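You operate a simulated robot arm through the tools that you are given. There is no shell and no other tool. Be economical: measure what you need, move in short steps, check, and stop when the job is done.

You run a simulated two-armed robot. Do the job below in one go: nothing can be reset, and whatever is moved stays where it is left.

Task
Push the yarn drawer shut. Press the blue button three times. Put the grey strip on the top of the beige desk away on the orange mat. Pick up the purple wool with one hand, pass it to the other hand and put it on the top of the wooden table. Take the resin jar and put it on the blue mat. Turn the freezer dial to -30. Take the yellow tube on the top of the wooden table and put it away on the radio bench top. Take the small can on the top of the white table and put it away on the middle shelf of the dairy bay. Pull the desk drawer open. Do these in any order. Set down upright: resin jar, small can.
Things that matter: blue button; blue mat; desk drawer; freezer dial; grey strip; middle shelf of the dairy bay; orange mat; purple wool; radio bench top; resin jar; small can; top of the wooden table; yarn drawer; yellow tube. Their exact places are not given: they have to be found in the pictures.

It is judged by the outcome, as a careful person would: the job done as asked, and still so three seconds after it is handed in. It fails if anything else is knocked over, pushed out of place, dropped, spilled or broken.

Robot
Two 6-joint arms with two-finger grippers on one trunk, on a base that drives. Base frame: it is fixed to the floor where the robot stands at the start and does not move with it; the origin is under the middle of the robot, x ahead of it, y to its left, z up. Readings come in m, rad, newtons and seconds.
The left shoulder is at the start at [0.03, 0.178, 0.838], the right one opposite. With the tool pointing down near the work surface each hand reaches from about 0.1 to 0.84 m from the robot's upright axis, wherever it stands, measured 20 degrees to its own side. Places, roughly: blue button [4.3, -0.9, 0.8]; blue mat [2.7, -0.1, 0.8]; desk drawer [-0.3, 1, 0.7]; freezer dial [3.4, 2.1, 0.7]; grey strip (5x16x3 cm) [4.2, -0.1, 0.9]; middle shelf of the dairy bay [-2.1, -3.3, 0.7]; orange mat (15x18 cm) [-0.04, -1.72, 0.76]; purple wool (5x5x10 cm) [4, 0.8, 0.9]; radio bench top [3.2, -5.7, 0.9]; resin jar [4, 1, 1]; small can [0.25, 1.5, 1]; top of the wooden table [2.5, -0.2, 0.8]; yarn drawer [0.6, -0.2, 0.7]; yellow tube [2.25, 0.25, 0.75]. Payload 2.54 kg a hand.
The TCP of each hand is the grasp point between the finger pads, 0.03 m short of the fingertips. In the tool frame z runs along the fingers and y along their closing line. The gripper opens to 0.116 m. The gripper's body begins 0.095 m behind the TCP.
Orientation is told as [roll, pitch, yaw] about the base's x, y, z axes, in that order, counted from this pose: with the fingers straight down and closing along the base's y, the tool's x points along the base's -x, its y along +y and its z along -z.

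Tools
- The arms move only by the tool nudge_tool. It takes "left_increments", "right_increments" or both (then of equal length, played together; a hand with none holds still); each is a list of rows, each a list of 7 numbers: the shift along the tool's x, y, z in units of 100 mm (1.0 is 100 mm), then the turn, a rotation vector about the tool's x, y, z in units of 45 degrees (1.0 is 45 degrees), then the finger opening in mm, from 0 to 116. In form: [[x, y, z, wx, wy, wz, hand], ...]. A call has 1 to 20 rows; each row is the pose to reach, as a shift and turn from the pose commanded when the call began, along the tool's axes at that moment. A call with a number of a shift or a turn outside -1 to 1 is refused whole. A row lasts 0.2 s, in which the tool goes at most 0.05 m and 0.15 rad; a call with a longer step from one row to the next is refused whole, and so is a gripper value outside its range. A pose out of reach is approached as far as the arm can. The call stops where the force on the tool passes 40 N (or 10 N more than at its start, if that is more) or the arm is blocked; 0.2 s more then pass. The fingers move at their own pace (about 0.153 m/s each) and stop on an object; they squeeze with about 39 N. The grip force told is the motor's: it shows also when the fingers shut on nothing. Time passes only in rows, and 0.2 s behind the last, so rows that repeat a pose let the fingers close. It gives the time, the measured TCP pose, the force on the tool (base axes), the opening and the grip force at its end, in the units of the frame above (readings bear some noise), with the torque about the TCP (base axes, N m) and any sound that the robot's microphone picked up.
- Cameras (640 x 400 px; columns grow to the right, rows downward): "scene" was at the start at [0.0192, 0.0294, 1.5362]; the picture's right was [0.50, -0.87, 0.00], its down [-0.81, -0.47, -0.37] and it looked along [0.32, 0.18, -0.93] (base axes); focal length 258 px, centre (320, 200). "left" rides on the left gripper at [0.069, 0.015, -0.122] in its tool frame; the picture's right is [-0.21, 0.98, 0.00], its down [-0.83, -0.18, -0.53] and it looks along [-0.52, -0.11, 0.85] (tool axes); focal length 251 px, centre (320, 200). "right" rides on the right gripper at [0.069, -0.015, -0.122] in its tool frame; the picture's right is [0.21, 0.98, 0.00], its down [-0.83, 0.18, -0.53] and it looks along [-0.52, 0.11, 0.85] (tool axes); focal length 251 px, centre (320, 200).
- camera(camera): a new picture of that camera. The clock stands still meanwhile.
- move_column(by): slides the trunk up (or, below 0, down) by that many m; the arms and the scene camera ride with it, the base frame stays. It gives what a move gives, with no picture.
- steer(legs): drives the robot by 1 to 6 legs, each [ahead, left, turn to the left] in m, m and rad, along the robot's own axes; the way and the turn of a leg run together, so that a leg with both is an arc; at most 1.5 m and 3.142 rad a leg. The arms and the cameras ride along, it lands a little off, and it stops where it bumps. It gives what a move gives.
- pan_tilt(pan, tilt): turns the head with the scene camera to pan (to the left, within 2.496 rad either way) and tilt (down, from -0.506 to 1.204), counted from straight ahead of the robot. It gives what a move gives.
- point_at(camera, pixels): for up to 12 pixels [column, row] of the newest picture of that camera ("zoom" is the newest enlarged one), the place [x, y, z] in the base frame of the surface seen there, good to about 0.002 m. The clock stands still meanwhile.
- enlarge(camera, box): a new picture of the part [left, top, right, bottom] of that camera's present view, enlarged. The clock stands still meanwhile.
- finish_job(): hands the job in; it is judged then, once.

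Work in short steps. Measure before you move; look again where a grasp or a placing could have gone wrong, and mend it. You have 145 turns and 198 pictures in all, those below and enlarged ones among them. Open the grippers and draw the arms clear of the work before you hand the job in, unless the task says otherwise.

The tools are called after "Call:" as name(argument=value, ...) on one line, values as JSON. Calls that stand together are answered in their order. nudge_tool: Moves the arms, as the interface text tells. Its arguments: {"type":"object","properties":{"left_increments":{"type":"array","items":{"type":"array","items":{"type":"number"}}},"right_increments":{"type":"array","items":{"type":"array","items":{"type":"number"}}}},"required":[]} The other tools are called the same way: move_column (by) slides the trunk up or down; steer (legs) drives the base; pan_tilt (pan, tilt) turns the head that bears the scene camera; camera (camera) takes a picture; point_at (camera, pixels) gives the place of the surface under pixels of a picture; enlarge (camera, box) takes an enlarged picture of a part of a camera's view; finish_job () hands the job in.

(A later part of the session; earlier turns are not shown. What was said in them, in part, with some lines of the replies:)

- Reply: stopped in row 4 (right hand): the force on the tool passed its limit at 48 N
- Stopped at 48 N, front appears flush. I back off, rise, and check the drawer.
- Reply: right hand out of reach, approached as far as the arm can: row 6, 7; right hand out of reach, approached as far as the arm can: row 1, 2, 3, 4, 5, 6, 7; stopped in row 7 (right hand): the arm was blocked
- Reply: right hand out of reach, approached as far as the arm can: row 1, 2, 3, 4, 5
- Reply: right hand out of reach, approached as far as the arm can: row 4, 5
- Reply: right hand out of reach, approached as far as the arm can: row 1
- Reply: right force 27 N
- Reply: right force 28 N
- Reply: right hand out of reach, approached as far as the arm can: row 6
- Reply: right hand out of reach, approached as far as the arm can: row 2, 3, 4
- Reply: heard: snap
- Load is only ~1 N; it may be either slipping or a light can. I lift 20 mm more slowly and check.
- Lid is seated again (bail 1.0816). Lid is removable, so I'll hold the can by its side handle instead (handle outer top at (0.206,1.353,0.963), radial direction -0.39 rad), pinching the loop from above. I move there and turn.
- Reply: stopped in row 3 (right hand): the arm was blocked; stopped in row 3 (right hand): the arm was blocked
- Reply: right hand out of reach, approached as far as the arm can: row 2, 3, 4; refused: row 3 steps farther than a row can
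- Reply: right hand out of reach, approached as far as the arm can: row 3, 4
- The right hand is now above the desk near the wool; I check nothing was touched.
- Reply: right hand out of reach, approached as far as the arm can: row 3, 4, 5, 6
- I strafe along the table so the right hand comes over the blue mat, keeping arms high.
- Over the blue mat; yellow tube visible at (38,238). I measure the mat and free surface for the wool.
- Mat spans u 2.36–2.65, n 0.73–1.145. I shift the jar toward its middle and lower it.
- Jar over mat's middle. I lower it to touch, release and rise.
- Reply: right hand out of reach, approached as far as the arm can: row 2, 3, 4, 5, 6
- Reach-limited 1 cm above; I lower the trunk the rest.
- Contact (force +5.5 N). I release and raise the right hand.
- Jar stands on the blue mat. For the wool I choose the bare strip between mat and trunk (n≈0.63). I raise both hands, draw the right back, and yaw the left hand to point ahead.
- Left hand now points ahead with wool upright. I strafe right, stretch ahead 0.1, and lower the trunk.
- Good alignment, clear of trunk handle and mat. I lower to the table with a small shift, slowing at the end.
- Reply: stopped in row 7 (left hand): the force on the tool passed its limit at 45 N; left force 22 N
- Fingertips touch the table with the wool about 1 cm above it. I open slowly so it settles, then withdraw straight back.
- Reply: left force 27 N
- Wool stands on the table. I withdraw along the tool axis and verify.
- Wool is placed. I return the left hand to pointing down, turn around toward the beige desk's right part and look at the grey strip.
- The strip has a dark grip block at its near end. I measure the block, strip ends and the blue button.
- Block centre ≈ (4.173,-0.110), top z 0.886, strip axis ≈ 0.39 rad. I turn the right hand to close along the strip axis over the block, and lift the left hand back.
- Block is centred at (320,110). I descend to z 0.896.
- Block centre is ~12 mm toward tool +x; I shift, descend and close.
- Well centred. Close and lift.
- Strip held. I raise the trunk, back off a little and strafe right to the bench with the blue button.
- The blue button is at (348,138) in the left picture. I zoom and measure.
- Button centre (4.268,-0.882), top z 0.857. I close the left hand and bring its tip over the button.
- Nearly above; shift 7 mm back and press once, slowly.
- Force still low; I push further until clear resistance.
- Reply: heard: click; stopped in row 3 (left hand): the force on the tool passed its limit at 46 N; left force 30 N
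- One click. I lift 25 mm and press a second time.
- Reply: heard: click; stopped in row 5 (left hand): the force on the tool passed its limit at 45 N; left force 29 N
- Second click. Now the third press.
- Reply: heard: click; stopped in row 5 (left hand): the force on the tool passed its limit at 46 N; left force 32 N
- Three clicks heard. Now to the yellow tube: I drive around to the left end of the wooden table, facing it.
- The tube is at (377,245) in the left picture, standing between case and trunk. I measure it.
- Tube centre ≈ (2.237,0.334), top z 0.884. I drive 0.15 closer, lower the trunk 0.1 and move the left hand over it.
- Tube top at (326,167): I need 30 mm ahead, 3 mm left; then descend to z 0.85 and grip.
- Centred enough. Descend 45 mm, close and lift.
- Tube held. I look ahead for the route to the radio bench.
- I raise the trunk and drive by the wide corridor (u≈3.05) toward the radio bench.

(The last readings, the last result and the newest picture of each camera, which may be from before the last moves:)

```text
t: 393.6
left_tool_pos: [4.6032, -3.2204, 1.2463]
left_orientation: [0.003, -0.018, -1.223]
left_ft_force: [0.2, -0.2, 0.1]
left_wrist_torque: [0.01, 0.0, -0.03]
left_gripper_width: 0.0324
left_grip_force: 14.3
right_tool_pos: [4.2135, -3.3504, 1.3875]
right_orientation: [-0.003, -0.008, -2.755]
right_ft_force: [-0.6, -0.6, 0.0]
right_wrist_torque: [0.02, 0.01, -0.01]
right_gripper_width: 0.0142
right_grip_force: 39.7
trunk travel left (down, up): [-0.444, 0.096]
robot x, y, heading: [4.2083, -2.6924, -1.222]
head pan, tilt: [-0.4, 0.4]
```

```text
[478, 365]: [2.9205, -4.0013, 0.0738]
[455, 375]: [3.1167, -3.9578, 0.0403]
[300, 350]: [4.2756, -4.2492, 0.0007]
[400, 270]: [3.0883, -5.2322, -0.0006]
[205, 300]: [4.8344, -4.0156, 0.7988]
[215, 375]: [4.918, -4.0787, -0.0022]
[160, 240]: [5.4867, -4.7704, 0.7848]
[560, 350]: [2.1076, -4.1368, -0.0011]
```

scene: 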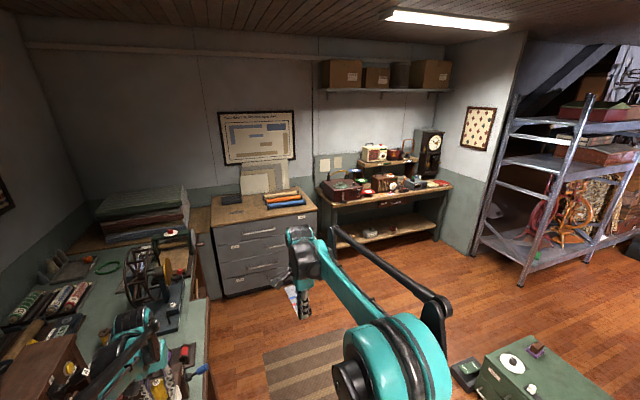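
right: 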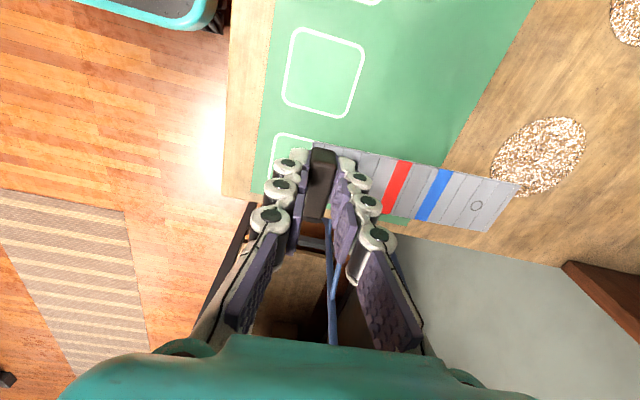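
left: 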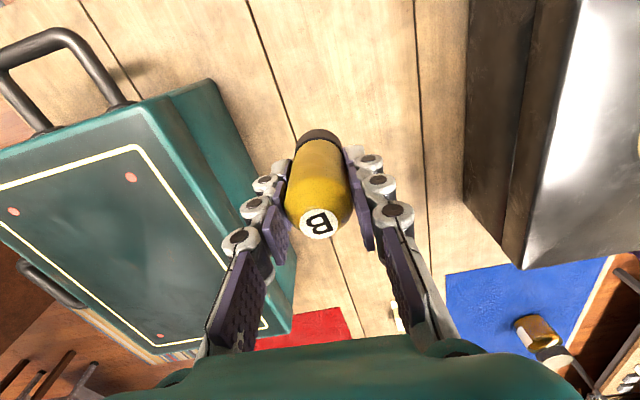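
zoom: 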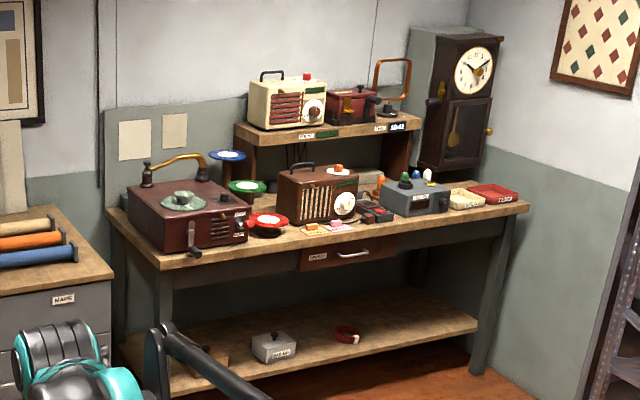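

I drive: right 0.6, ahead 1.5, then right along the radio bench.

Call:
steer(legs=[[0, -0.6, -0.04], [0.75, 0, 0], [0.75, 0, 0], [0, -1.3, 0]])

Call:
pan_tilt(pan=0.1, tilt=0.75)

Call:
camera(camera="scene")

Call:
camera(camera="left")

```text
t: 410.4
left_tool_pos: [3.2705, -5.2607, 1.2468]
left_orientation: [0.001, -0.017, -1.244]
left_ft_force: [-0.2, 0.7, 0.4]
left_wrist_torque: [0.03, -0.03, 0.0]
left_gripper_width: 0.0323
left_grip_force: 14.2
right_tool_pos: [2.8787, -5.3826, 1.3883]
right_orientation: [-0.004, -0.009, -2.779]
right_ft_force: [-0.7, 0.6, -0.1]
right_wrist_torque: [0.05, 0.03, -0.01]
right_gripper_width: 0.0145
right_grip_force: 39.5
trunk travel left (down, up): [-0.444, 0.096]
robot x, y, heading: [2.887, -4.7209, -1.248]
head pan, tilt: [-0.4, 0.4]
```

```text
t: 411.3
left_tool_pos: [3.2719, -5.2613, 1.2461]
left_orientation: [0.001, -0.018, -1.245]
left_ft_force: [-1.0, -0.5, -0.6]
left_wrist_torque: [0.02, 0.01, 0.01]
left_gripper_width: 0.0322
left_grip_force: 14.0
right_tool_pos: [2.878, -5.3815, 1.3881]
right_orientation: [-0.004, -0.009, -2.777]
right_ft_force: [-1.5, -0.9, -0.3]
right_wrist_torque: [0.0, -0.01, 0.01]
right_gripper_width: 0.0146
right_grip_force: 39.3
trunk travel left (down, up): [-0.444, 0.096]
robot x, y, heading: [2.884, -4.7197, -1.244]
head pan, tilt: [0.099, 0.75]
```

```text
41 pictures are left
```

scene: 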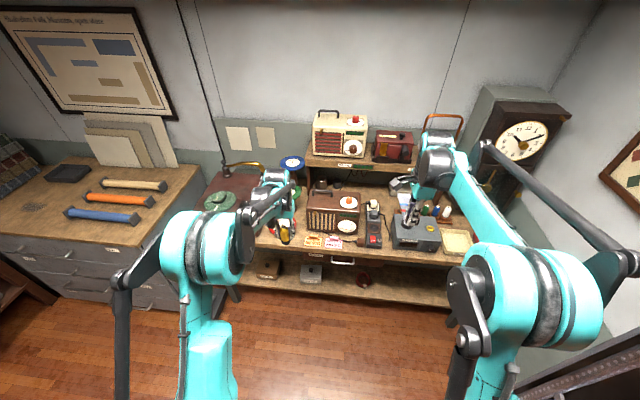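

```text
40 pictures are left
```

left: 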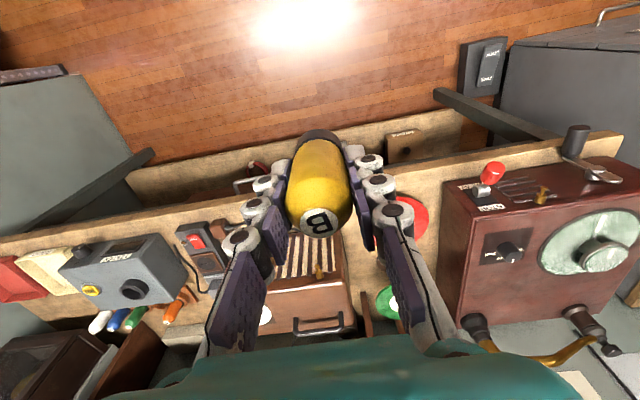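

Call:
enlarge(camera="scene", box=[240, 170, 480, 270])

Call:
point_at(camera="scene", pixels=[[350, 252], [385, 252], [400, 255], [430, 262], [300, 245], [420, 225], [355, 240], [382, 245], [272, 235], [460, 262]])

```text
2.67 times, centred on (360, 220) of scene
```

zoom: 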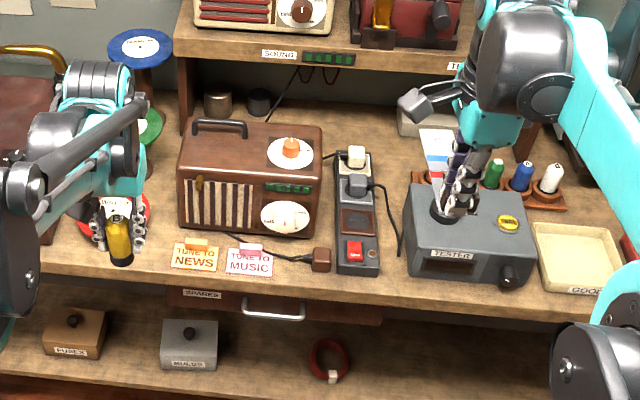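

```text
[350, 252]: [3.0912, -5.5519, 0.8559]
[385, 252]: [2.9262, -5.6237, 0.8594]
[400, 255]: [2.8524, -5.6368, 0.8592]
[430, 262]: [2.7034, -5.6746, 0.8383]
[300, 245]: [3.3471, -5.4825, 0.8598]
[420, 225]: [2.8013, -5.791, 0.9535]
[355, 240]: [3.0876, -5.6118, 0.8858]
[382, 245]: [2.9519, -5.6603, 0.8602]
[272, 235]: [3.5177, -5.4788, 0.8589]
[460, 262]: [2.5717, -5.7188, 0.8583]
```

I measure the strip near the front edge between record and cards with the left camera.

Call:
point_at(camera="left", pixels=[[425, 200], [400, 200], [415, 240], [430, 180], [440, 165], [385, 255], [372, 300], [440, 215], [410, 180], [240, 205], [215, 215], [230, 300]])

```text
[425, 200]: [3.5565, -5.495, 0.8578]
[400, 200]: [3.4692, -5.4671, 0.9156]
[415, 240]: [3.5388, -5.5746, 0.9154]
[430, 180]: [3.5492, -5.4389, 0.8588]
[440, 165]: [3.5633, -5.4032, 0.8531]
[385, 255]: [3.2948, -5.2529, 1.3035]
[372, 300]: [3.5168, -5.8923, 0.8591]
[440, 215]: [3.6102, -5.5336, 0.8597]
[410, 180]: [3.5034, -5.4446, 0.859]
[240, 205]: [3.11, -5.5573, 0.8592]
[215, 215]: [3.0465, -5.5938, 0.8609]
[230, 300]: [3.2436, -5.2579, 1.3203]
```

I choose a spot at about (3.549,-5.459) between the record stand and the gramophone. I turn the left hand to close front-to-back (camera to the record side), retract the right, and drive closer.

Call:
nudge_tool(left_increments=[[0, 0, 0, 0, 0, -0.17, 0], [0, 0, 0, 0, 0, -0.34, 0], [0, 0, 0, 0, 0, -0.51, 0], [0, 0, 0, 0, 0, -0.68, 0], [0, 0, 0, 0, 0, -0.85, 0], [0, 0, 0, 0, 0, -1.0, 0]], right_increments=[[0, -0.17, 0, 0, 0, 0, 0], [0, -0.34, 0, 0, 0, 0, 0], [0, -0.51, 0, 0, 0, 0, 0], [0, -0.68, 0, 0, 0, 0, 0], [0, -0.85, 0, 0, 0, 0, 0], [0, -1.0, 0, 0, 0, 0, 0]])

Call:
nudge_tool(left_increments=[[0, 0, 0, 0, 0, -0.17, 0], [0, 0, 0, 0, 0, -0.34, 0], [0, 0, 0, 0, 0, -0.51, 0], [0, 0, 0, 0, 0, -0.68, 0], [0, 0, 0, 0, 0, -0.85, 0], [0, 0, 0, 0, 0, -1.0, 0]], right_increments=[[0, -0.17, 0, 0, 0, 0, 0], [0, -0.34, 0, 0, 0, 0, 0], [0, -0.51, 0, 0, 0, 0, 0], [0, -0.68, 0, 0, 0, 0, 0], [0, -0.85, 0, 0, 0, 0, 0], [0, -1.0, 0, 0, 0, 0, 0]])

Call:
steer(legs=[[0, 0.25, -0.02], [0.2, 0, 0]])

Call:
camera(camera="left")

```text
t: 412.7
left_tool_pos: [3.2715, -5.2603, 1.2458]
left_orientation: [-0.013, -0.014, -0.458]
left_ft_force: [0.3, 0.4, 0.2]
left_wrist_torque: [-0.02, -0.01, 0.03]
left_gripper_width: 0.0321
left_grip_force: 14.1
right_tool_pos: [2.8423, -5.2877, 1.3884]
right_orientation: [-0.003, -0.009, -2.776]
right_ft_force: [-0.7, 0.3, 0.0]
right_wrist_torque: [-0.01, -0.02, -0.01]
right_gripper_width: 0.0142
right_grip_force: 39.1
trunk travel left (down, up): [-0.444, 0.096]
robot x, y, heading: [2.8833, -4.7192, -1.246]
head pan, tilt: [0.099, 0.75]
```

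```text
t: 414.1
left_tool_pos: [3.2711, -5.2601, 1.2483]
left_orientation: [-0.019, 0.0, 0.328]
left_ft_force: [0.6, 0.2, -0.7]
left_wrist_torque: [0.02, 0.0, 0.04]
left_gripper_width: 0.032
left_grip_force: 14.0
right_tool_pos: [2.806, -5.1939, 1.3896]
right_orientation: [-0.005, -0.008, -2.776]
right_ft_force: [0.2, 0.5, -1.0]
right_wrist_torque: [0.0, 0.02, -0.02]
right_gripper_width: 0.0143
right_grip_force: 38.7
trunk travel left (down, up): [-0.444, 0.096]
robot x, y, heading: [2.8829, -4.7216, -1.249]
head pan, tilt: [0.099, 0.75]
```

```text
t: 417.1
left_tool_pos: [3.5592, -5.3772, 1.2465]
left_orientation: [-0.017, -0.002, 0.311]
left_ft_force: [0.6, -0.8, -0.5]
left_wrist_torque: [0.03, 0.0, 0.02]
left_gripper_width: 0.0321
left_grip_force: 14.0
right_tool_pos: [3.0964, -5.3045, 1.3907]
right_orientation: [-0.004, -0.009, -2.792]
right_ft_force: [0.6, 1.0, -0.5]
right_wrist_torque: [0.02, 0.02, -0.01]
right_gripper_width: 0.0143
right_grip_force: 38.9
trunk travel left (down, up): [-0.444, 0.096]
robot x, y, heading: [3.1845, -4.8316, -1.259]
head pan, tilt: [0.099, 0.75]
```

```text
38 pictures are left
```

left: 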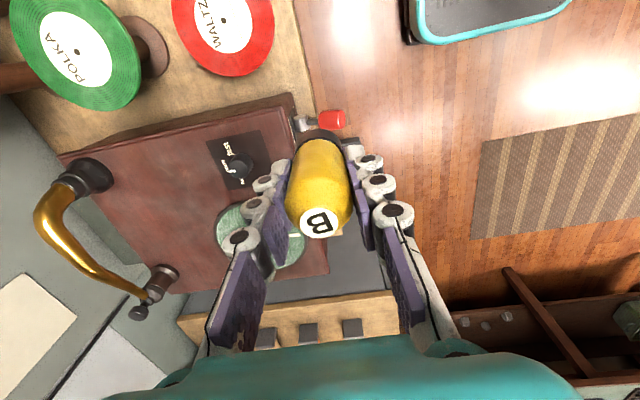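

I measure the gap between record (225,30) and gramophone (edge row ~100).

Call:
enlarge(camera="left", box=[140, 0, 360, 140])

Call:
point_at(camera="left", pixels=[[300, 60], [280, 85], [260, 92], [285, 98], [290, 20], [240, 72], [270, 40], [282, 30], [200, 110], [180, 95], [325, 118], [170, 110]])

```text
2.86 times, centred on (250, 70) of left
```

zoom: 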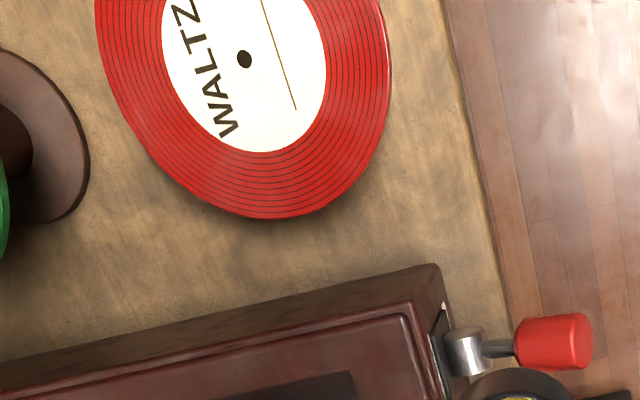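

```text
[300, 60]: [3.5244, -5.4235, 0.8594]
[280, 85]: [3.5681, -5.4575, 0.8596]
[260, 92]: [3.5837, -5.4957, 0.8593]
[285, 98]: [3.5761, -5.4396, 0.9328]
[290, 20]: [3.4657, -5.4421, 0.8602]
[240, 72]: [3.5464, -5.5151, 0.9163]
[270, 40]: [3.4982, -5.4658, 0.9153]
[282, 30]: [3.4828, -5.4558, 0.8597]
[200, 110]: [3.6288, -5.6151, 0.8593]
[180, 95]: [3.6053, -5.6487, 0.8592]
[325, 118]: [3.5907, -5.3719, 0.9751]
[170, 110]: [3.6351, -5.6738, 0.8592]
```

Gap centre is (3.545,-5.466), 75 mm wide. I move over it, lower the trunk 0.3 and check.

Call:
nudge_tool(left_increments=[[0.14, -0.27, 0, 0, 0, 0, 0], [0.27, -0.54, 0, 0, 0, 0, 0], [0.408, -0.8, 0, 0, 0, 0, 0]])

Call:
move_column(by=-0.25)

Call:
camera(camera="left")

Call:
enlarge(camera="scene", box=[220, 150, 420, 290])

```text
t: 417.9
left_tool_pos: [3.5449, -5.4676, 1.2473]
left_orientation: [-0.017, 0.0, 0.309]
left_ft_force: [0.6, 0.2, -0.3]
left_wrist_torque: [0.02, 0.02, 0.04]
left_gripper_width: 0.032
left_grip_force: 14.9
right_tool_pos: [3.0965, -5.308, 1.3894]
right_orientation: [-0.004, -0.006, -2.792]
right_ft_force: [0.0, 0.0, -0.3]
right_wrist_torque: [0.02, 0.0, -0.01]
right_gripper_width: 0.0145
right_grip_force: 38.8
trunk travel left (down, up): [-0.444, 0.096]
robot x, y, heading: [3.1823, -4.8321, -1.258]
head pan, tilt: [0.099, 0.75]
```

```text
t: 420.5
left_tool_pos: [3.5443, -5.4663, 0.9967]
left_orientation: [-0.018, -0.001, 0.309]
left_ft_force: [0.1, 1.4, -0.7]
left_wrist_torque: [-0.03, 0.02, 0.01]
left_gripper_width: 0.032
left_grip_force: 14.2
right_tool_pos: [3.0971, -5.3049, 1.1391]
right_orientation: [-0.003, -0.01, -2.792]
right_ft_force: [-0.3, -0.3, 0.1]
right_wrist_torque: [0.01, -0.04, 0.02]
right_gripper_width: 0.0141
right_grip_force: 38.9
trunk travel left (down, up): [-0.194, 0.346]
robot x, y, heading: [3.1853, -4.8328, -1.261]
head pan, tilt: [0.099, 0.75]
```

```text
36 pictures are left
```

left: 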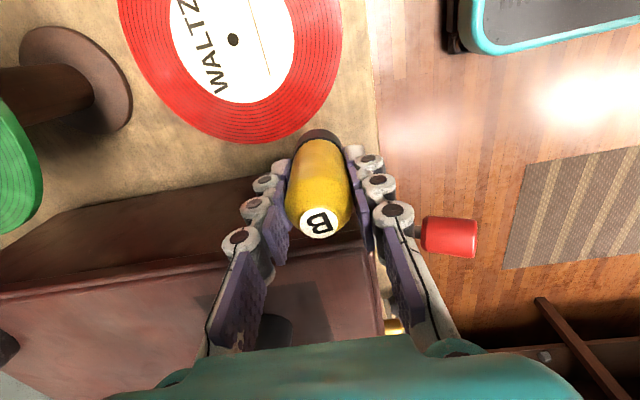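

```text
2.86 times, centred on (320, 220) of scene
```

zoom: 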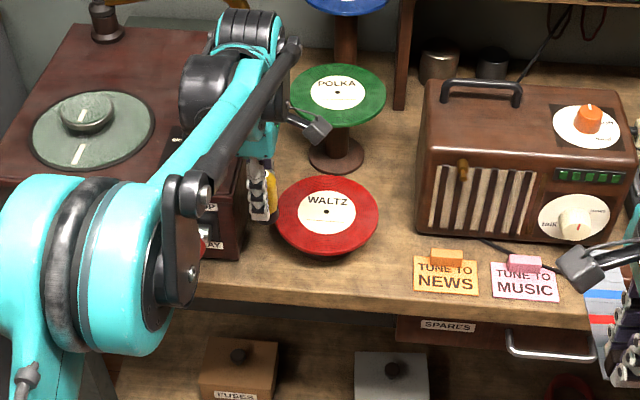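

Gap fits. I lower the remaining 85 mm slowly until contact.

Call:
nudge_tool(left_increments=[[0, 0, 0.2, 0, 0, 0, 0], [0, 0, 0.45, 0, 0, 0, 0], [0, 0, 0.65, 0, 0, 0, 0], [0, 0, 0.78, 0, 0, 0, 0], [0, 0, 0.83, 0, 0, 0, 0], [0, 0, 0.86, 0, 0, 0, 0], [0, 0, 0.88, 0, 0, 0, 0]])

Call:
camera(camera="left")

```text
t: 422.1
left_tool_pos: [3.544, -5.4674, 0.9111]
left_orientation: [-0.021, 0.0, 0.311]
left_ft_force: [1.1, -3.9, 13.4]
left_wrist_torque: [-0.12, -0.09, 0.0]
left_gripper_width: 0.0325
left_grip_force: 14.3
right_tool_pos: [3.0963, -5.3048, 1.14]
right_orientation: [-0.004, -0.008, -2.793]
right_ft_force: [-0.8, -0.3, -0.6]
right_wrist_torque: [-0.01, 0.02, 0.0]
right_gripper_width: 0.0146
right_grip_force: 39.0
trunk travel left (down, up): [-0.194, 0.346]
robot x, y, heading: [3.1819, -4.8338, -1.26]
head pan, tilt: [0.099, 0.75]
```

```text
34 pictures are left
```

left: 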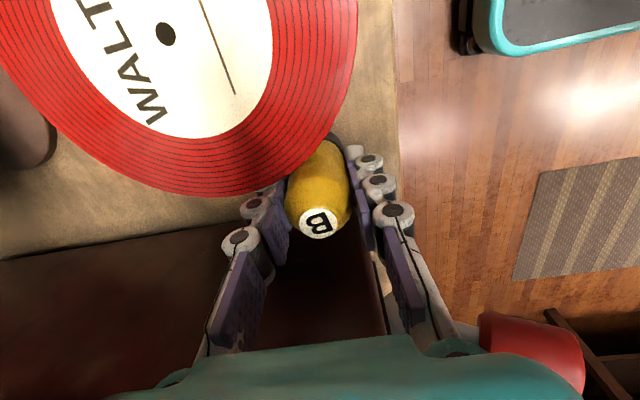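

Tube stands on the bench. The disc is close to the inner finger, so I open only to 44 mm and rise straight up.

Call:
nudge_tool(left_increments=[[0, 0, 0, 0, 0, 0, 38], [0, 0, 0, 0, 0, 0, 43], [0, 0, 0, 0, 0, 0, 43], [0, 0, -0.2, 0, 0, 0, 43], [0, 0, -0.5, 0, 0, 0, 43], [0, 0, -0.75, 0, 0, 0, 43], [0, 0, -1.0, 0, 0, 0, 43]])

Call:
move_column(by=0.2)

Call:
camera(camera="left")

Call:
enlarge(camera="scene", box=[220, 150, 420, 290])

```text
t: 423.7
left_tool_pos: [3.5443, -5.4666, 1.011]
left_orientation: [-0.018, 0.0, 0.31]
left_ft_force: [-0.2, -0.4, -0.4]
left_wrist_torque: [0.0, 0.0, 0.01]
left_gripper_width: 0.043
left_grip_force: 0.1
right_tool_pos: [3.096, -5.305, 1.1394]
right_orientation: [-0.004, -0.008, -2.792]
right_ft_force: [-0.3, -0.5, -0.3]
right_wrist_torque: [0.01, 0.02, 0.0]
right_gripper_width: 0.015
right_grip_force: 39.0
trunk travel left (down, up): [-0.194, 0.346]
robot x, y, heading: [3.1841, -4.8318, -1.259]
head pan, tilt: [0.099, 0.75]
```

```text
t: 425.9
left_tool_pos: [3.5436, -5.4675, 1.208]
left_orientation: [-0.018, -0.001, 0.31]
left_ft_force: [-0.3, 0.3, -0.4]
left_wrist_torque: [0.01, -0.01, 0.01]
left_gripper_width: 0.0432
left_grip_force: 0.1
right_tool_pos: [3.096, -5.3049, 1.3398]
right_orientation: [-0.003, -0.007, -2.792]
right_ft_force: [0.5, -0.7, -0.5]
right_wrist_torque: [0.02, 0.02, 0.0]
right_gripper_width: 0.0144
right_grip_force: 38.6
trunk travel left (down, up): [-0.394, 0.146]
robot x, y, heading: [3.1823, -4.8348, -1.265]
head pan, tilt: [0.099, 0.75]
```

```text
33 pictures are left
```

left: 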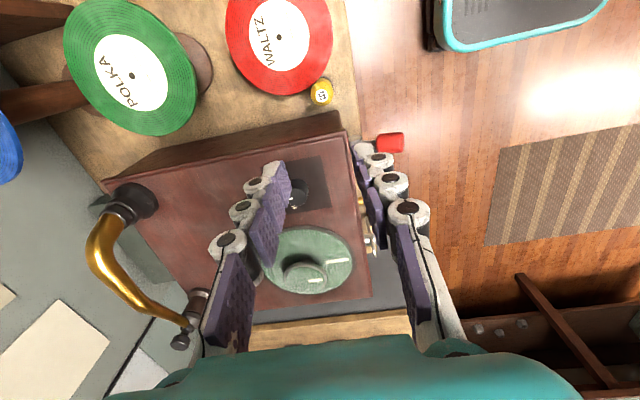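

```text
2.86 times, centred on (320, 220) of scene
```

zoom: 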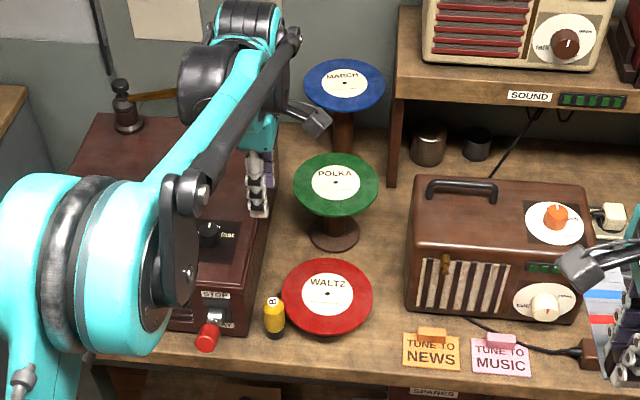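

Tube placed; nothing disturbed. Now the strip goes to the orange mat; I return by the known safe route.

Call:
steer(legs=[[-0.25, 0, 0], [0, 1.0, 0], [-1.45, 0, 0], [0, 0.53, 0], [-1.5, 0, 0], [-1.5, 0, 0]])

```text
t: 456.2
left_tool_pos: [3.604, -0.499, 1.2087]
left_orientation: [-0.019, -0.002, 0.31]
left_ft_force: [0.3, -0.5, -0.7]
left_wrist_torque: [0.0, 0.03, 0.01]
left_gripper_width: 0.0433
left_grip_force: 0.2
right_tool_pos: [3.155, -0.3387, 1.3399]
right_orientation: [-0.003, -0.01, -2.792]
right_ft_force: [-0.2, 0.6, -1.0]
right_wrist_torque: [0.0, 0.0, 0.04]
right_gripper_width: 0.0144
right_grip_force: 38.7
trunk travel left (down, up): [-0.394, 0.146]
robot x, y, heading: [3.2419, 0.1315, -1.264]
head pan, tilt: [0.099, 0.75]
```

On track (u=3.13, n=0.86). Continue: back to the aisle, turn, and go along it.

Call:
steer(legs=[[-1.07, 0, 0], [0, 0, -1.57], [1.5, 0, 0], [1.5, 0, 0], [1.45, 0, 0]])

```text
t: 486.6
left_tool_pos: [-1.9665, -0.6646, 1.2093]
left_orientation: [-0.02, -0.001, -1.225]
left_ft_force: [0.6, 0.5, -0.2]
left_wrist_torque: [0.02, -0.01, 0.02]
left_gripper_width: 0.0428
left_grip_force: 0.0
right_tool_pos: [-1.8203, -0.2111, 1.3393]
right_orientation: [-0.004, -0.008, 1.954]
right_ft_force: [-0.2, 0.7, 0.1]
right_wrist_torque: [0.0, 0.0, -0.02]
right_gripper_width: 0.0146
right_grip_force: 39.1
trunk travel left (down, up): [-0.394, 0.146]
robot x, y, heading: [-1.3419, -0.2796, -2.8]
head pan, tilt: [0.099, 0.75]
```

Now strafe to the sewing table and turn to face it.

Call:
steer(legs=[[0, 0.5, -0.034], [0, 1.05, 0], [0, 0, 3.14]])

Call:
pan_tilt(pan=-0.1, tilt=0.8)

Call:
camera(camera="scene")

Call:
camera(camera="right")

```text
t: 498.8
left_tool_pos: [-0.385, -2.2996, 1.2084]
left_orientation: [-0.021, 0.011, 0.507]
left_ft_force: [-3.2, 1.2, 1.8]
left_wrist_torque: [-0.11, -0.57, -0.03]
left_gripper_width: 0.0431
left_grip_force: 0.2
right_tool_pos: [-0.8458, -2.2358, 1.3388]
right_orientation: [-0.006, -0.008, -2.56]
right_ft_force: [-0.1, -1.0, 0.9]
right_wrist_torque: [0.02, 0.0, -0.02]
right_gripper_width: 0.0144
right_grip_force: 39.0
trunk travel left (down, up): [-0.394, 0.146]
robot x, y, heading: [-0.8689, -1.756, -1.032]
head pan, tilt: [0.099, 0.75]
stopped in leg 3: the force on the tool passed its limit at 122 N (the readings are from after the stop); the commanded pose is now the measured one
```

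```text
t: 499.5
left_tool_pos: [-0.386, -2.2982, 1.2092]
left_orientation: [-0.021, 0.01, 0.509]
left_ft_force: [-2.9, 0.2, 1.3]
left_wrist_torque: [0.03, -0.33, -0.05]
left_gripper_width: 0.043
left_grip_force: 0.0
right_tool_pos: [-0.8453, -2.2352, 1.3396]
right_orientation: [-0.004, -0.006, -2.56]
right_ft_force: [-0.4, 0.1, 0.0]
right_wrist_torque: [0.05, 0.04, -0.01]
right_gripper_width: 0.0145
right_grip_force: 39.3
trunk travel left (down, up): [-0.394, 0.146]
robot x, y, heading: [-0.8738, -1.7544, -1.03]
head pan, tilt: [-0.099, 0.799]
```

```text
31 pictures are left
```

scene: 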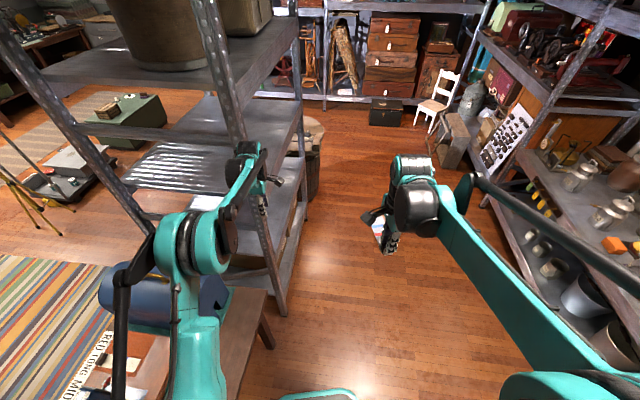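

```text
30 pictures are left
```

right: 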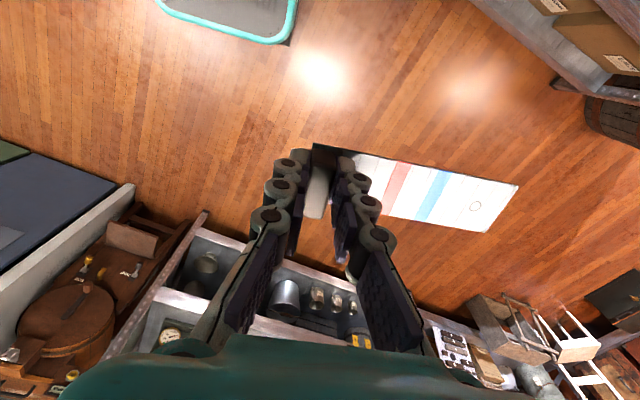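

The left hand bumped the shelf rack's post while turning. I back off by turning right, and turn the other way round instead.

Call:
steer(legs=[[0, 0, -0.4], [-0.05, -0.15, 0], [0, 0, -1.5], [0, 0, -3.03]])

Call:
pan_tilt(pan=-0.15, tilt=0.75)

Call:
camera(camera="scene")

```text
t: 512.9
left_tool_pos: [-0.4006, -1.3585, 1.2096]
left_orientation: [-0.021, 0.012, 1.883]
left_ft_force: [0.2, 0.2, 0.1]
left_wrist_torque: [0.02, 0.02, 0.01]
left_gripper_width: 0.043
left_grip_force: 0.2
right_tool_pos: [-0.5508, -1.7966, 1.3399]
right_orientation: [-0.003, -0.007, -1.187]
right_ft_force: [0.0, -0.4, -1.0]
right_wrist_torque: [-0.04, -0.01, 0.02]
right_gripper_width: 0.0145
right_grip_force: 39.0
trunk travel left (down, up): [-0.394, 0.146]
robot x, y, heading: [-1.0298, -1.7291, 0.341]
head pan, tilt: [-0.099, 0.799]
```

```text
t: 513.5
left_tool_pos: [-0.3986, -1.3591, 1.2097]
left_orientation: [-0.022, 0.013, 1.883]
left_ft_force: [0.0, -0.7, 0.6]
left_wrist_torque: [-0.03, 0.01, -0.01]
left_gripper_width: 0.0432
left_grip_force: 0.0
right_tool_pos: [-0.5509, -1.7964, 1.3391]
right_orientation: [-0.003, -0.007, -1.187]
right_ft_force: [-0.6, 0.3, -0.3]
right_wrist_torque: [0.06, 0.0, 0.02]
right_gripper_width: 0.0144
right_grip_force: 38.8
trunk travel left (down, up): [-0.394, 0.146]
robot x, y, heading: [-1.028, -1.7263, 0.342]
head pan, tilt: [-0.15, 0.75]
```

```text
29 pictures are left
```

scene: 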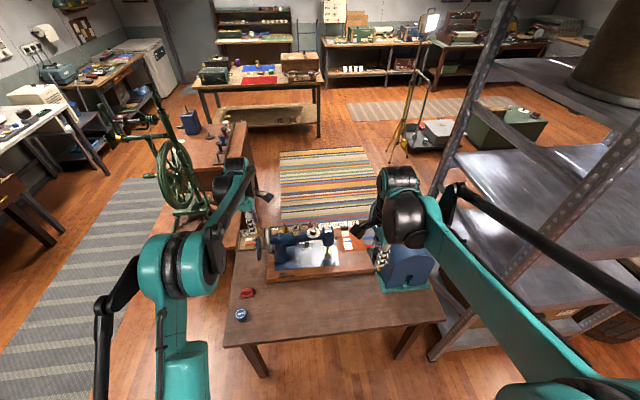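

I check the right camera and point places to find the orange mat.

Call:
camera(camera="right")

Call:
point_at(camera="scene", pixels=[[230, 345], [445, 318], [345, 238], [350, 300], [300, 320], [245, 292], [240, 315], [400, 290], [350, 265], [240, 250]])

Call:
enlarge(camera="scene", box=[220, 200, 450, 350])

```text
28 pictures are left
```

right: 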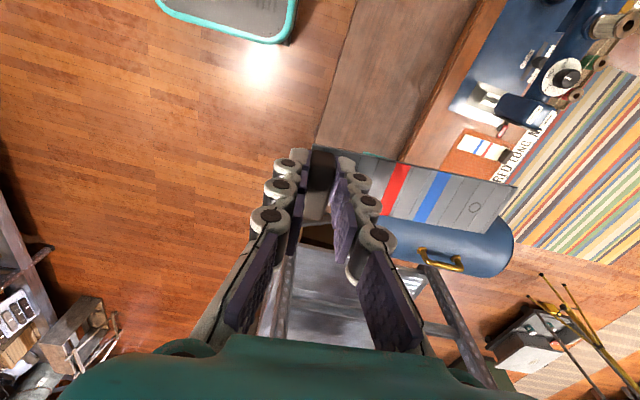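

```text
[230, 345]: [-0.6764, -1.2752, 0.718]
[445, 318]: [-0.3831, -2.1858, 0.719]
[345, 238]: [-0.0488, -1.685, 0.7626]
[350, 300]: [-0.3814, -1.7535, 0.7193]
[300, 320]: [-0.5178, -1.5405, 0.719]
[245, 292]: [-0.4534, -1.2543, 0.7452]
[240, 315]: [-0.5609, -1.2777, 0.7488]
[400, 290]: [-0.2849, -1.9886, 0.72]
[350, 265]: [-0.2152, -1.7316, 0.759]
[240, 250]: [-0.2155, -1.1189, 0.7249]
```

```text
2.67 times, centred on (335, 275) of scene
```

zoom: 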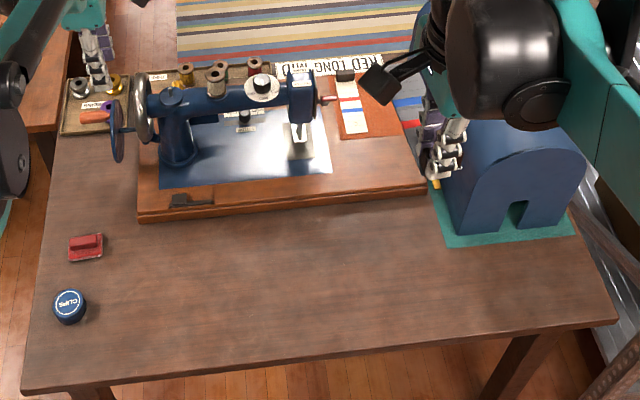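

The orange mat is on the sewing-machine board at zoom (370,105), with another white card-strip on its left half. I drive closer and look from above with the right camera.

Call:
steer(legs=[[0.17, -0.03, -0.034]])

Call:
nudge_tool(right_increments=[[0, 0.25, 0, 0, 0, 0, 0], [0, 0.5, 0, 0, 0, 0, 0], [0, 0.75, 0, 0, 0, 0, 0], [0, 1.0, 0, 0, 0, 0, 0]])

Call:
camera(camera="right")

Call:
camera(camera="scene")

```text
t: 515.0
left_tool_pos: [-0.216, -1.3548, 1.2092]
left_orientation: [-0.021, 0.009, 1.849]
left_ft_force: [0.2, 0.2, -0.6]
left_wrist_torque: [-0.01, 0.02, 0.0]
left_gripper_width: 0.0432
left_grip_force: 0.1
right_tool_pos: [-0.3825, -1.786, 1.3397]
right_orientation: [-0.006, -0.007, -1.221]
right_ft_force: [0.2, -0.3, -0.6]
right_wrist_torque: [0.01, 0.01, 0.0]
right_gripper_width: 0.0145
right_grip_force: 39.1
trunk travel left (down, up): [-0.394, 0.146]
robot x, y, heading: [-0.853, -1.7008, 0.308]
head pan, tilt: [-0.15, 0.75]
```

```text
t: 516.0
left_tool_pos: [-0.2153, -1.3532, 1.2093]
left_orientation: [-0.02, 0.01, 1.849]
left_ft_force: [0.8, 0.0, -0.8]
left_wrist_torque: [-0.02, 0.05, 0.0]
left_gripper_width: 0.0429
left_grip_force: 0.0
right_tool_pos: [-0.2862, -1.7516, 1.3394]
right_orientation: [-0.004, -0.008, -1.221]
right_ft_force: [1.0, 0.0, -0.4]
right_wrist_torque: [-0.02, 0.05, 0.0]
right_gripper_width: 0.0145
right_grip_force: 39.1
trunk travel left (down, up): [-0.394, 0.146]
robot x, y, heading: [-0.8576, -1.6997, 0.311]
head pan, tilt: [-0.15, 0.75]
```

```text
26 pictures are left
```

right: 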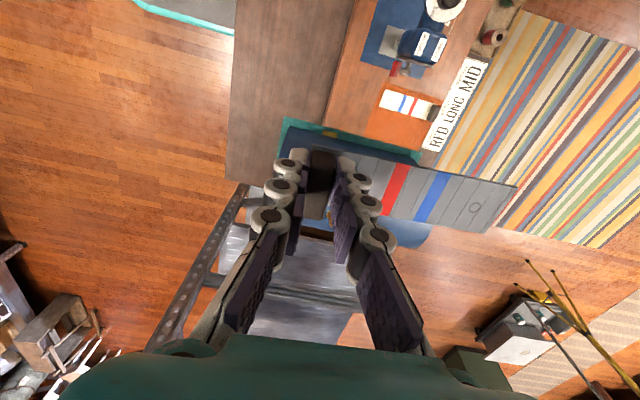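

```text
25 pictures are left
```

scene: 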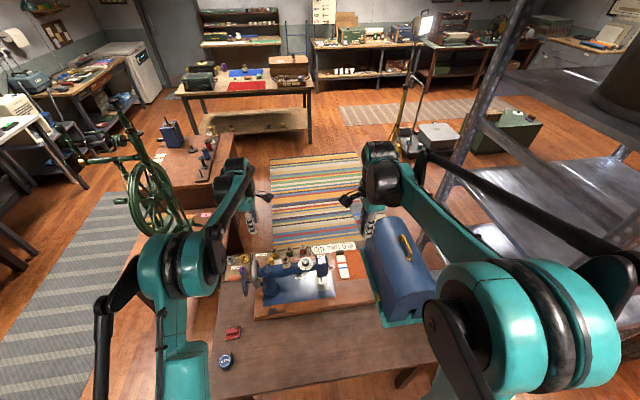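

Call:
enlarge(camera="right", box=[330, 60, 470, 180])

Call:
enlarge(camera="scene", box=[300, 230, 400, 310])

Call:
point_at(camera="zoom", pixels=[[230, 120], [340, 130], [270, 295], [380, 285], [260, 150], [310, 150], [330, 200], [350, 260], [410, 290], [250, 300]])

```text
3.33 times, centred on (400, 120) of right
```

zoom: 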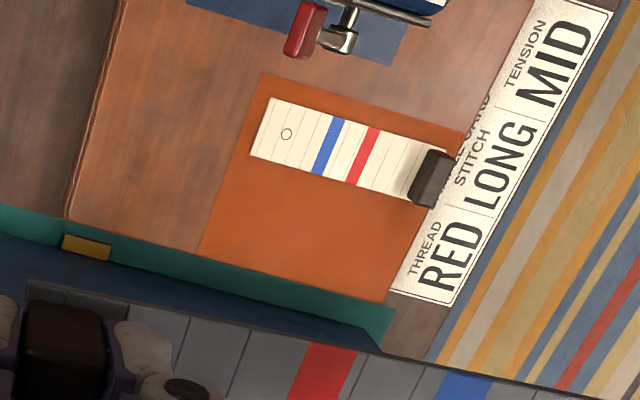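

```text
5.00 times, centred on (350, 270) of scene
```

zoom: 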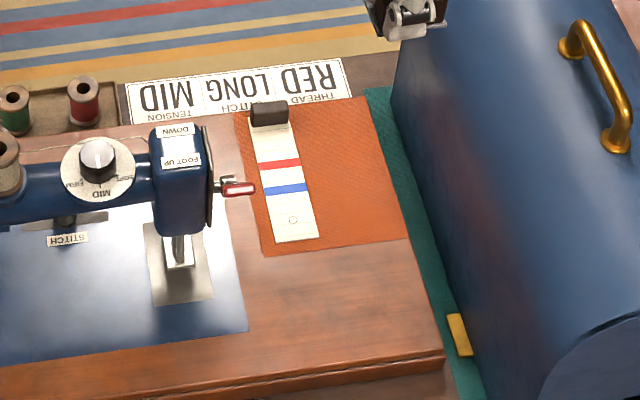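

```text
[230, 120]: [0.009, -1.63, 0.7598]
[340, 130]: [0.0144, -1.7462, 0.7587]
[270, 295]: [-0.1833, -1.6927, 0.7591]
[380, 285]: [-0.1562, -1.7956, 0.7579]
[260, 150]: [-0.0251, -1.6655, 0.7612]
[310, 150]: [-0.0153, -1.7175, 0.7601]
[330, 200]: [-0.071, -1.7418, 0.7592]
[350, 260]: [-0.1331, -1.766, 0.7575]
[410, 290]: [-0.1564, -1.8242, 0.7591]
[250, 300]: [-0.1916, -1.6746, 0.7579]
```

I measure the blue case and machine head for clearance.

Call:
point_at(camera="zoom", pixels=[[420, 80], [430, 200], [480, 330], [520, 100], [600, 60], [205, 150], [240, 188], [180, 150], [395, 230], [360, 110]])

```text
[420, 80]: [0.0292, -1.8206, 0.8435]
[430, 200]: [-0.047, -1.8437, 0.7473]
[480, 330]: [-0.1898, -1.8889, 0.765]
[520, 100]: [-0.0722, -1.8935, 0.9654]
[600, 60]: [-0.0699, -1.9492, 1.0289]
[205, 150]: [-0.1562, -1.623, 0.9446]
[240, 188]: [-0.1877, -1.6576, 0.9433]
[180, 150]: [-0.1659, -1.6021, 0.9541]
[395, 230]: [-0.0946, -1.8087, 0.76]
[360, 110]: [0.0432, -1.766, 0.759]
```

Clear spot on the mat: n 1.635–1.685; target for the block (-0.097,-1.773). I move the right hand there at height while raising/retracting the left.

Call:
nudge_tool(left_increments=[[0, 0.2, -0.2, 0, 0, 0, 43], [0, 0.4, -0.4, 0, 0, 0, 43], [0, 0.6, -0.6, 0, 0, 0, 43], [0, 0.8, -0.8, 0, 0, 0, 43], [0, 1.0, -1.0, 0, 0, 0, 43]], right_increments=[[-0.08, 0.17, 0, 0, 0, 0.011, 0], [-0.17, 0.34, 0, 0, 0, 0.022, 0], [-0.25, 0.51, 0, 0, 0, 0.033, 0], [-0.34, 0.68, 0, 0, 0, 0.044, 0], [-0.42, 0.85, 0, 0, 0, 0.055, 0]])

Call:
nudge_tool(left_increments=[[0, 0.2, -0.2, 0, 0, 0, 43], [0, 0.4, -0.4, 0, 0, 0, 43], [0, 0.6, -0.6, 0, 0, 0, 43], [0, 0.8, -0.8, 0, 0, 0, 43], [0, 1.0, -1.0, 0, 0, 0, 43]], right_increments=[[-0.08, 0.17, 0, 0, 0, 0, 0], [-0.16, 0.35, 0, 0, 0, 0, 0], [-0.23, 0.52, 0, 0, 0, 0, 0], [-0.31, 0.7, 0, 0, 0, 0, 0], [-0.39, 0.87, 0, 0, 0, 0, 0]])

Call:
move_column(by=-0.34)

Call:
camera(camera="right")

Call:
enlarge(camera="scene", box=[280, 170, 420, 290])

```text
t: 517.2
left_tool_pos: [-0.3143, -1.3801, 1.3082]
left_orientation: [-0.022, 0.01, 1.851]
left_ft_force: [-0.6, -0.1, 0.9]
left_wrist_torque: [0.02, 0.0, -0.02]
left_gripper_width: 0.0432
left_grip_force: 0.1
right_tool_pos: [-0.1943, -1.7626, 1.3404]
right_orientation: [-0.003, -0.008, -1.263]
right_ft_force: [-0.5, -0.4, 0.3]
right_wrist_torque: [0.01, -0.04, -0.02]
right_gripper_width: 0.0144
right_grip_force: 39.5
trunk travel left (down, up): [-0.394, 0.146]
robot x, y, heading: [-0.8546, -1.6995, 0.313]
head pan, tilt: [-0.15, 0.75]
```

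```text
t: 518.4
left_tool_pos: [-0.4143, -1.4082, 1.4075]
left_orientation: [-0.022, 0.009, 1.849]
left_ft_force: [0.0, 0.1, 0.5]
left_wrist_torque: [-0.03, 0.0, 0.02]
left_gripper_width: 0.0433
left_grip_force: 0.2
right_tool_pos: [-0.0991, -1.7728, 1.3401]
right_orientation: [-0.004, -0.006, -1.264]
right_ft_force: [0.7, 0.7, 0.2]
right_wrist_torque: [-0.02, 0.0, 0.01]
right_gripper_width: 0.0145
right_grip_force: 39.4
trunk travel left (down, up): [-0.394, 0.146]
robot x, y, heading: [-0.855, -1.703, 0.309]
head pan, tilt: [-0.15, 0.75]
```

```text
t: 521.7
left_tool_pos: [-0.4137, -1.4077, 1.0667]
left_orientation: [-0.021, 0.01, 1.851]
left_ft_force: [-0.9, 0.0, -0.3]
left_wrist_torque: [0.01, 0.0, 0.0]
left_gripper_width: 0.0429
left_grip_force: 0.1
right_tool_pos: [-0.1003, -1.773, 1.0006]
right_orientation: [-0.005, -0.008, -1.264]
right_ft_force: [0.7, 0.5, 0.2]
right_wrist_torque: [-0.03, 0.02, 0.01]
right_gripper_width: 0.0147
right_grip_force: 39.0
trunk travel left (down, up): [-0.054, 0.486]
robot x, y, heading: [-0.8589, -1.6984, 0.308]
head pan, tilt: [-0.15, 0.75]
```

```text
22 pictures are left
```

right: 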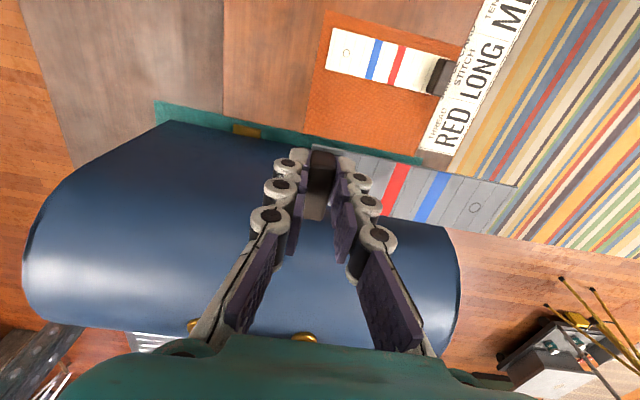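

```text
3.33 times, centred on (350, 230) of scene
```

zoom: 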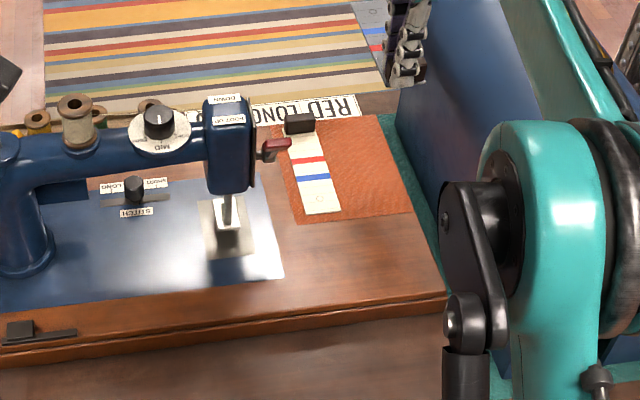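

I descend 0.11 m and check again.

Call:
nudge_tool(right_increments=[[0, 0, 0.3, 0, 0, 0, 0], [0, 0, 0.6, 0, 0, 0, 0], [0, 0, 0.9, 0, 0, 0, 0], [0, 0, 1.0, 0, 0, 0, 0]])

Call:
camera(camera="right")

Call:
enlarge(camera="scene", box=[300, 170, 420, 270])

```text
t: 522.7
left_tool_pos: [-0.4138, -1.4069, 1.0665]
left_orientation: [-0.021, 0.01, 1.852]
left_ft_force: [0.3, 0.0, -0.2]
left_wrist_torque: [0.0, 0.03, 0.01]
left_gripper_width: 0.0431
left_grip_force: 0.0
right_tool_pos: [-0.099, -1.7736, 0.8994]
right_orientation: [-0.003, -0.007, -1.264]
right_ft_force: [0.6, -0.2, 0.1]
right_wrist_torque: [0.03, 0.04, 0.0]
right_gripper_width: 0.0146
right_grip_force: 38.5
trunk travel left (down, up): [-0.054, 0.486]
robot x, y, heading: [-0.8571, -1.7016, 0.312]
head pan, tilt: [-0.15, 0.75]
```

```text
20 pictures are left
```

right: 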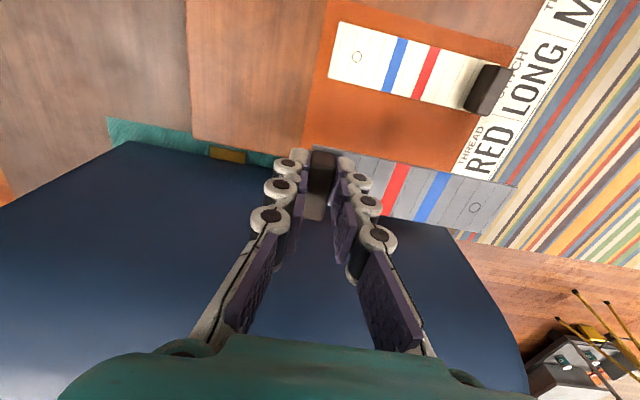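

```text
4.00 times, centred on (360, 220) of scene
5 turns are left
```

zoom: 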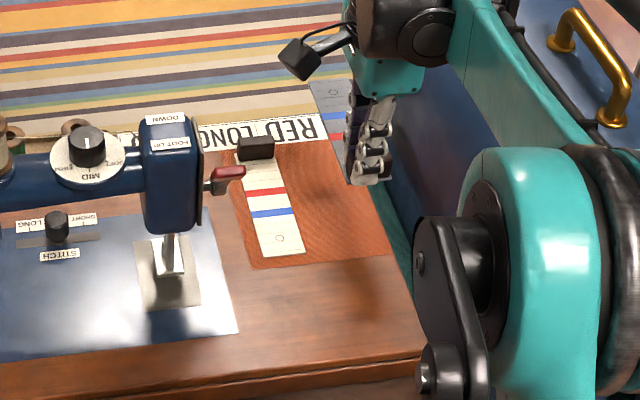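

Few turns remain. I lower the strip onto the mat now.

Call:
nudge_tool(right_increments=[[0, 0, 0.3, 0, 0, 0, 0], [0, 0, 0.6, 0, 0, 0, 0], [0, 0, 0.85, 0, 0, 0, 0], [0, 0, 0.95, 0, 0, 0, 0], [0, 0, 1.0, 0, 0, 0, 0]])

Call:
nudge_tool(right_increments=[[0, 0, 0.02, 0, 0, 0, 0], [0, 0, 0.04, 0, 0, 0, 0]])

Call:
camera(camera="right")

Call:
point_at(camera="right", pixels=[[500, 200], [430, 190], [430, 150], [500, 160]])

```text
t: 523.9
left_tool_pos: [-0.4125, -1.408, 1.0666]
left_orientation: [-0.021, 0.01, 1.851]
left_ft_force: [-0.1, 0.2, -0.7]
left_wrist_torque: [-0.01, -0.01, 0.01]
left_gripper_width: 0.0432
left_grip_force: 0.0
right_tool_pos: [-0.1004, -1.7737, 0.8002]
right_orientation: [-0.002, -0.007, -1.265]
right_ft_force: [-0.3, 0.6, -0.5]
right_wrist_torque: [0.02, 0.02, -0.01]
right_gripper_width: 0.0144
right_grip_force: 39.3
trunk travel left (down, up): [-0.054, 0.486]
robot x, y, heading: [-0.8542, -1.702, 0.31]
head pan, tilt: [-0.15, 0.75]
```

```text
t: 524.5
left_tool_pos: [-0.4142, -1.4083, 1.0652]
left_orientation: [-0.021, 0.011, 1.85]
left_ft_force: [-0.4, -0.3, 0.0]
left_wrist_torque: [0.02, -0.03, 0.02]
left_gripper_width: 0.043
left_grip_force: 0.1
right_tool_pos: [-0.1001, -1.7745, 0.7957]
right_orientation: [-0.004, -0.008, -1.262]
right_ft_force: [0.2, 0.2, 1.4]
right_wrist_torque: [0.0, -0.23, 0.0]
right_gripper_width: 0.0145
right_grip_force: 39.2
trunk travel left (down, up): [-0.054, 0.486]
robot x, y, heading: [-0.8602, -1.7008, 0.313]
head pan, tilt: [-0.15, 0.75]
```

```text
18 pictures are left
```

right: 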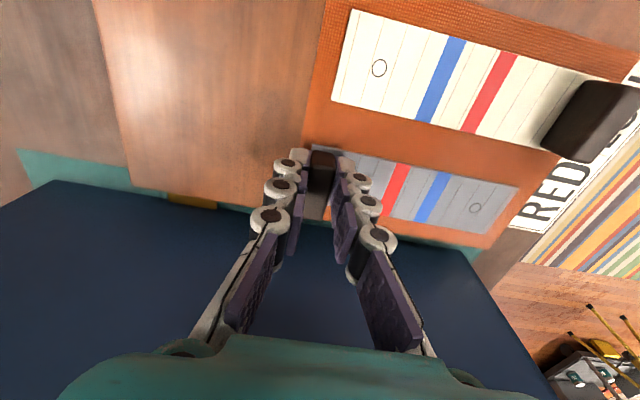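

```text
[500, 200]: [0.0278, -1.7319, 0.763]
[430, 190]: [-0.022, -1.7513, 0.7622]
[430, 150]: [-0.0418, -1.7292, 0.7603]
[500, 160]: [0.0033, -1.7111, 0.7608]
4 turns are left
```

The strip lies on the mat's free half in contact. I release, rise, and raise the trunk clear.

Call:
nudge_tool(right_increments=[[0, 0, 0.01, 0, 0, 0, 22], [0, 0, 0.01, 0, 0, 0, 34], [0, 0, 0.01, 0, 0, 0, 34], [0, 0, -0.25, 0, 0, 0, 34], [0, 0, -0.6, 0, 0, 0, 34], [0, 0, -1.0, 0, 0, 0, 34]])

Call:
move_column(by=0.3)

Call:
camera(camera="right")

```text
t: 525.9
left_tool_pos: [-0.4144, -1.4077, 1.0655]
left_orientation: [-0.021, 0.011, 1.849]
left_ft_force: [-0.4, -0.2, 0.6]
left_wrist_torque: [0.04, 0.0, -0.01]
left_gripper_width: 0.0431
left_grip_force: 0.0
right_tool_pos: [-0.0985, -1.7741, 0.8971]
right_orientation: [-0.004, -0.006, -1.264]
right_ft_force: [0.3, -0.4, 0.8]
right_wrist_torque: [-0.01, -0.03, 0.01]
right_gripper_width: 0.0339
right_grip_force: 0.3
trunk travel left (down, up): [-0.054, 0.486]
robot x, y, heading: [-0.8523, -1.7005, 0.309]
head pan, tilt: [-0.15, 0.75]
```

```text
t: 528.9
left_tool_pos: [-0.4137, -1.4078, 1.3667]
left_orientation: [-0.021, 0.009, 1.852]
left_ft_force: [0.4, -1.0, 0.1]
left_wrist_torque: [0.0, -0.02, -0.02]
left_gripper_width: 0.0433
left_grip_force: 0.1
right_tool_pos: [-0.0984, -1.773, 1.1971]
right_orientation: [-0.006, -0.007, -1.263]
right_ft_force: [-0.4, 0.3, -0.9]
right_wrist_torque: [0.02, 0.01, -0.01]
right_gripper_width: 0.0343
right_grip_force: 0.2
trunk travel left (down, up): [-0.354, 0.186]
robot x, y, heading: [-0.8538, -1.7033, 0.313]
head pan, tilt: [-0.15, 0.75]
```

```text
17 pictures are left
3 turns are left
```

right: 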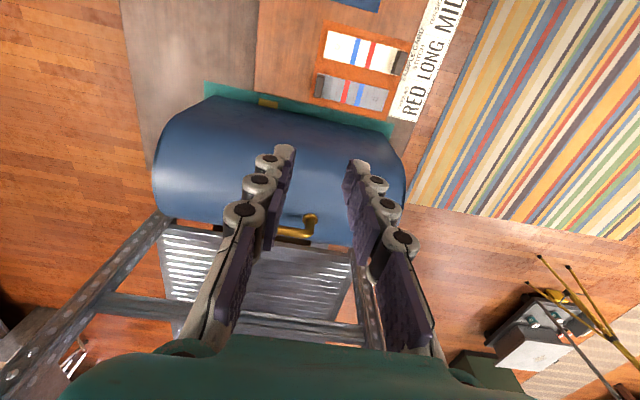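

The strip lies on the orange mat. I draw the hands back by driving away from the table with the grippers open.

Call:
nudge_tool(left_increments=[[0, 0, 0, 0, 0, 0, 100], [0, 0, 0, 0, 0, 0, 100]], right_increments=[[0, 0, 0, 0, 0, 0, 100], [0, 0, 0, 0, 0, 0, 100]])

Call:
steer(legs=[[-0.35, 0, 0]])

```text
t: 529.5
left_tool_pos: [-0.4136, -1.4085, 1.3652]
left_orientation: [-0.02, 0.012, 1.849]
left_ft_force: [-0.5, -0.4, 0.2]
left_wrist_torque: [-0.02, -0.03, 0.01]
left_gripper_width: 0.0999
left_grip_force: 0.0
right_tool_pos: [-0.0972, -1.7728, 1.1957]
right_orientation: [-0.003, -0.006, -1.264]
right_ft_force: [-0.7, 0.0, 0.3]
right_wrist_torque: [0.02, -0.03, 0.01]
right_gripper_width: 0.1
right_grip_force: 0.0
trunk travel left (down, up): [-0.354, 0.186]
robot x, y, heading: [-0.8575, -1.6987, 0.312]
head pan, tilt: [-0.15, 0.75]
```

```text
t: 531.8
left_tool_pos: [-0.7421, -1.5166, 1.3665]
left_orientation: [-0.02, 0.012, 1.842]
left_ft_force: [0.3, -0.3, 0.1]
left_wrist_torque: [-0.01, -0.02, -0.01]
left_gripper_width: 0.1002
left_grip_force: 0.1
right_tool_pos: [-0.4284, -1.8829, 1.196]
right_orientation: [-0.003, -0.007, -1.268]
right_ft_force: [0.3, -0.2, 0.1]
right_wrist_torque: [-0.03, -0.01, -0.04]
right_gripper_width: 0.1002
right_grip_force: 0.1
trunk travel left (down, up): [-0.354, 0.186]
robot x, y, heading: [-1.1866, -1.8048, 0.299]
head pan, tilt: [-0.15, 0.75]
2 turns are left
```

All parts are done and the hands are clear and open; I hand the job in.

Call:
finish_job()

```text
The job is handed in.
```

I did all nine parts and handed the job in, with both grippers open and the arms drawn back, but two mishaps along the way could count against it.

- **Yarn drawer:** pushed shut; its front sits at or just behind the table edge.
- **Desk drawer:** pulled open about 0.26 m.
- **Small can:** upright on the middle shelf of the dairy bay. It stands on a thin purple sheet, because that was the only clear patch.
- **Freezer dial:** turned to -30; the display read -30 C.
- **Purple wool:** picked up with the right hand, passed to the left, and stood on bare wood on the wooden table.
- **Resin jar:** upright on the blue mat.
- **Blue button:** pressed three times, with a click heard each time.
- **Yellow tube:** standing on the radio bench top.
- **Grey strip:** lying on the free half of the orange mat, beside a white strip that was already there.

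- **Can lid:** my first grip on the can was by its top handle. That lifted the loose lid, and there was a snap. I set the lid back, it measured at its original height, and I then carried the can by its side handle.
- **Shelf rack:** near the end, the left hand hit a shelf-rack post while the robot was turning, at 122 N. The picture I took afterwards showed nothing fallen, but I did not measure whether the rack shifted.
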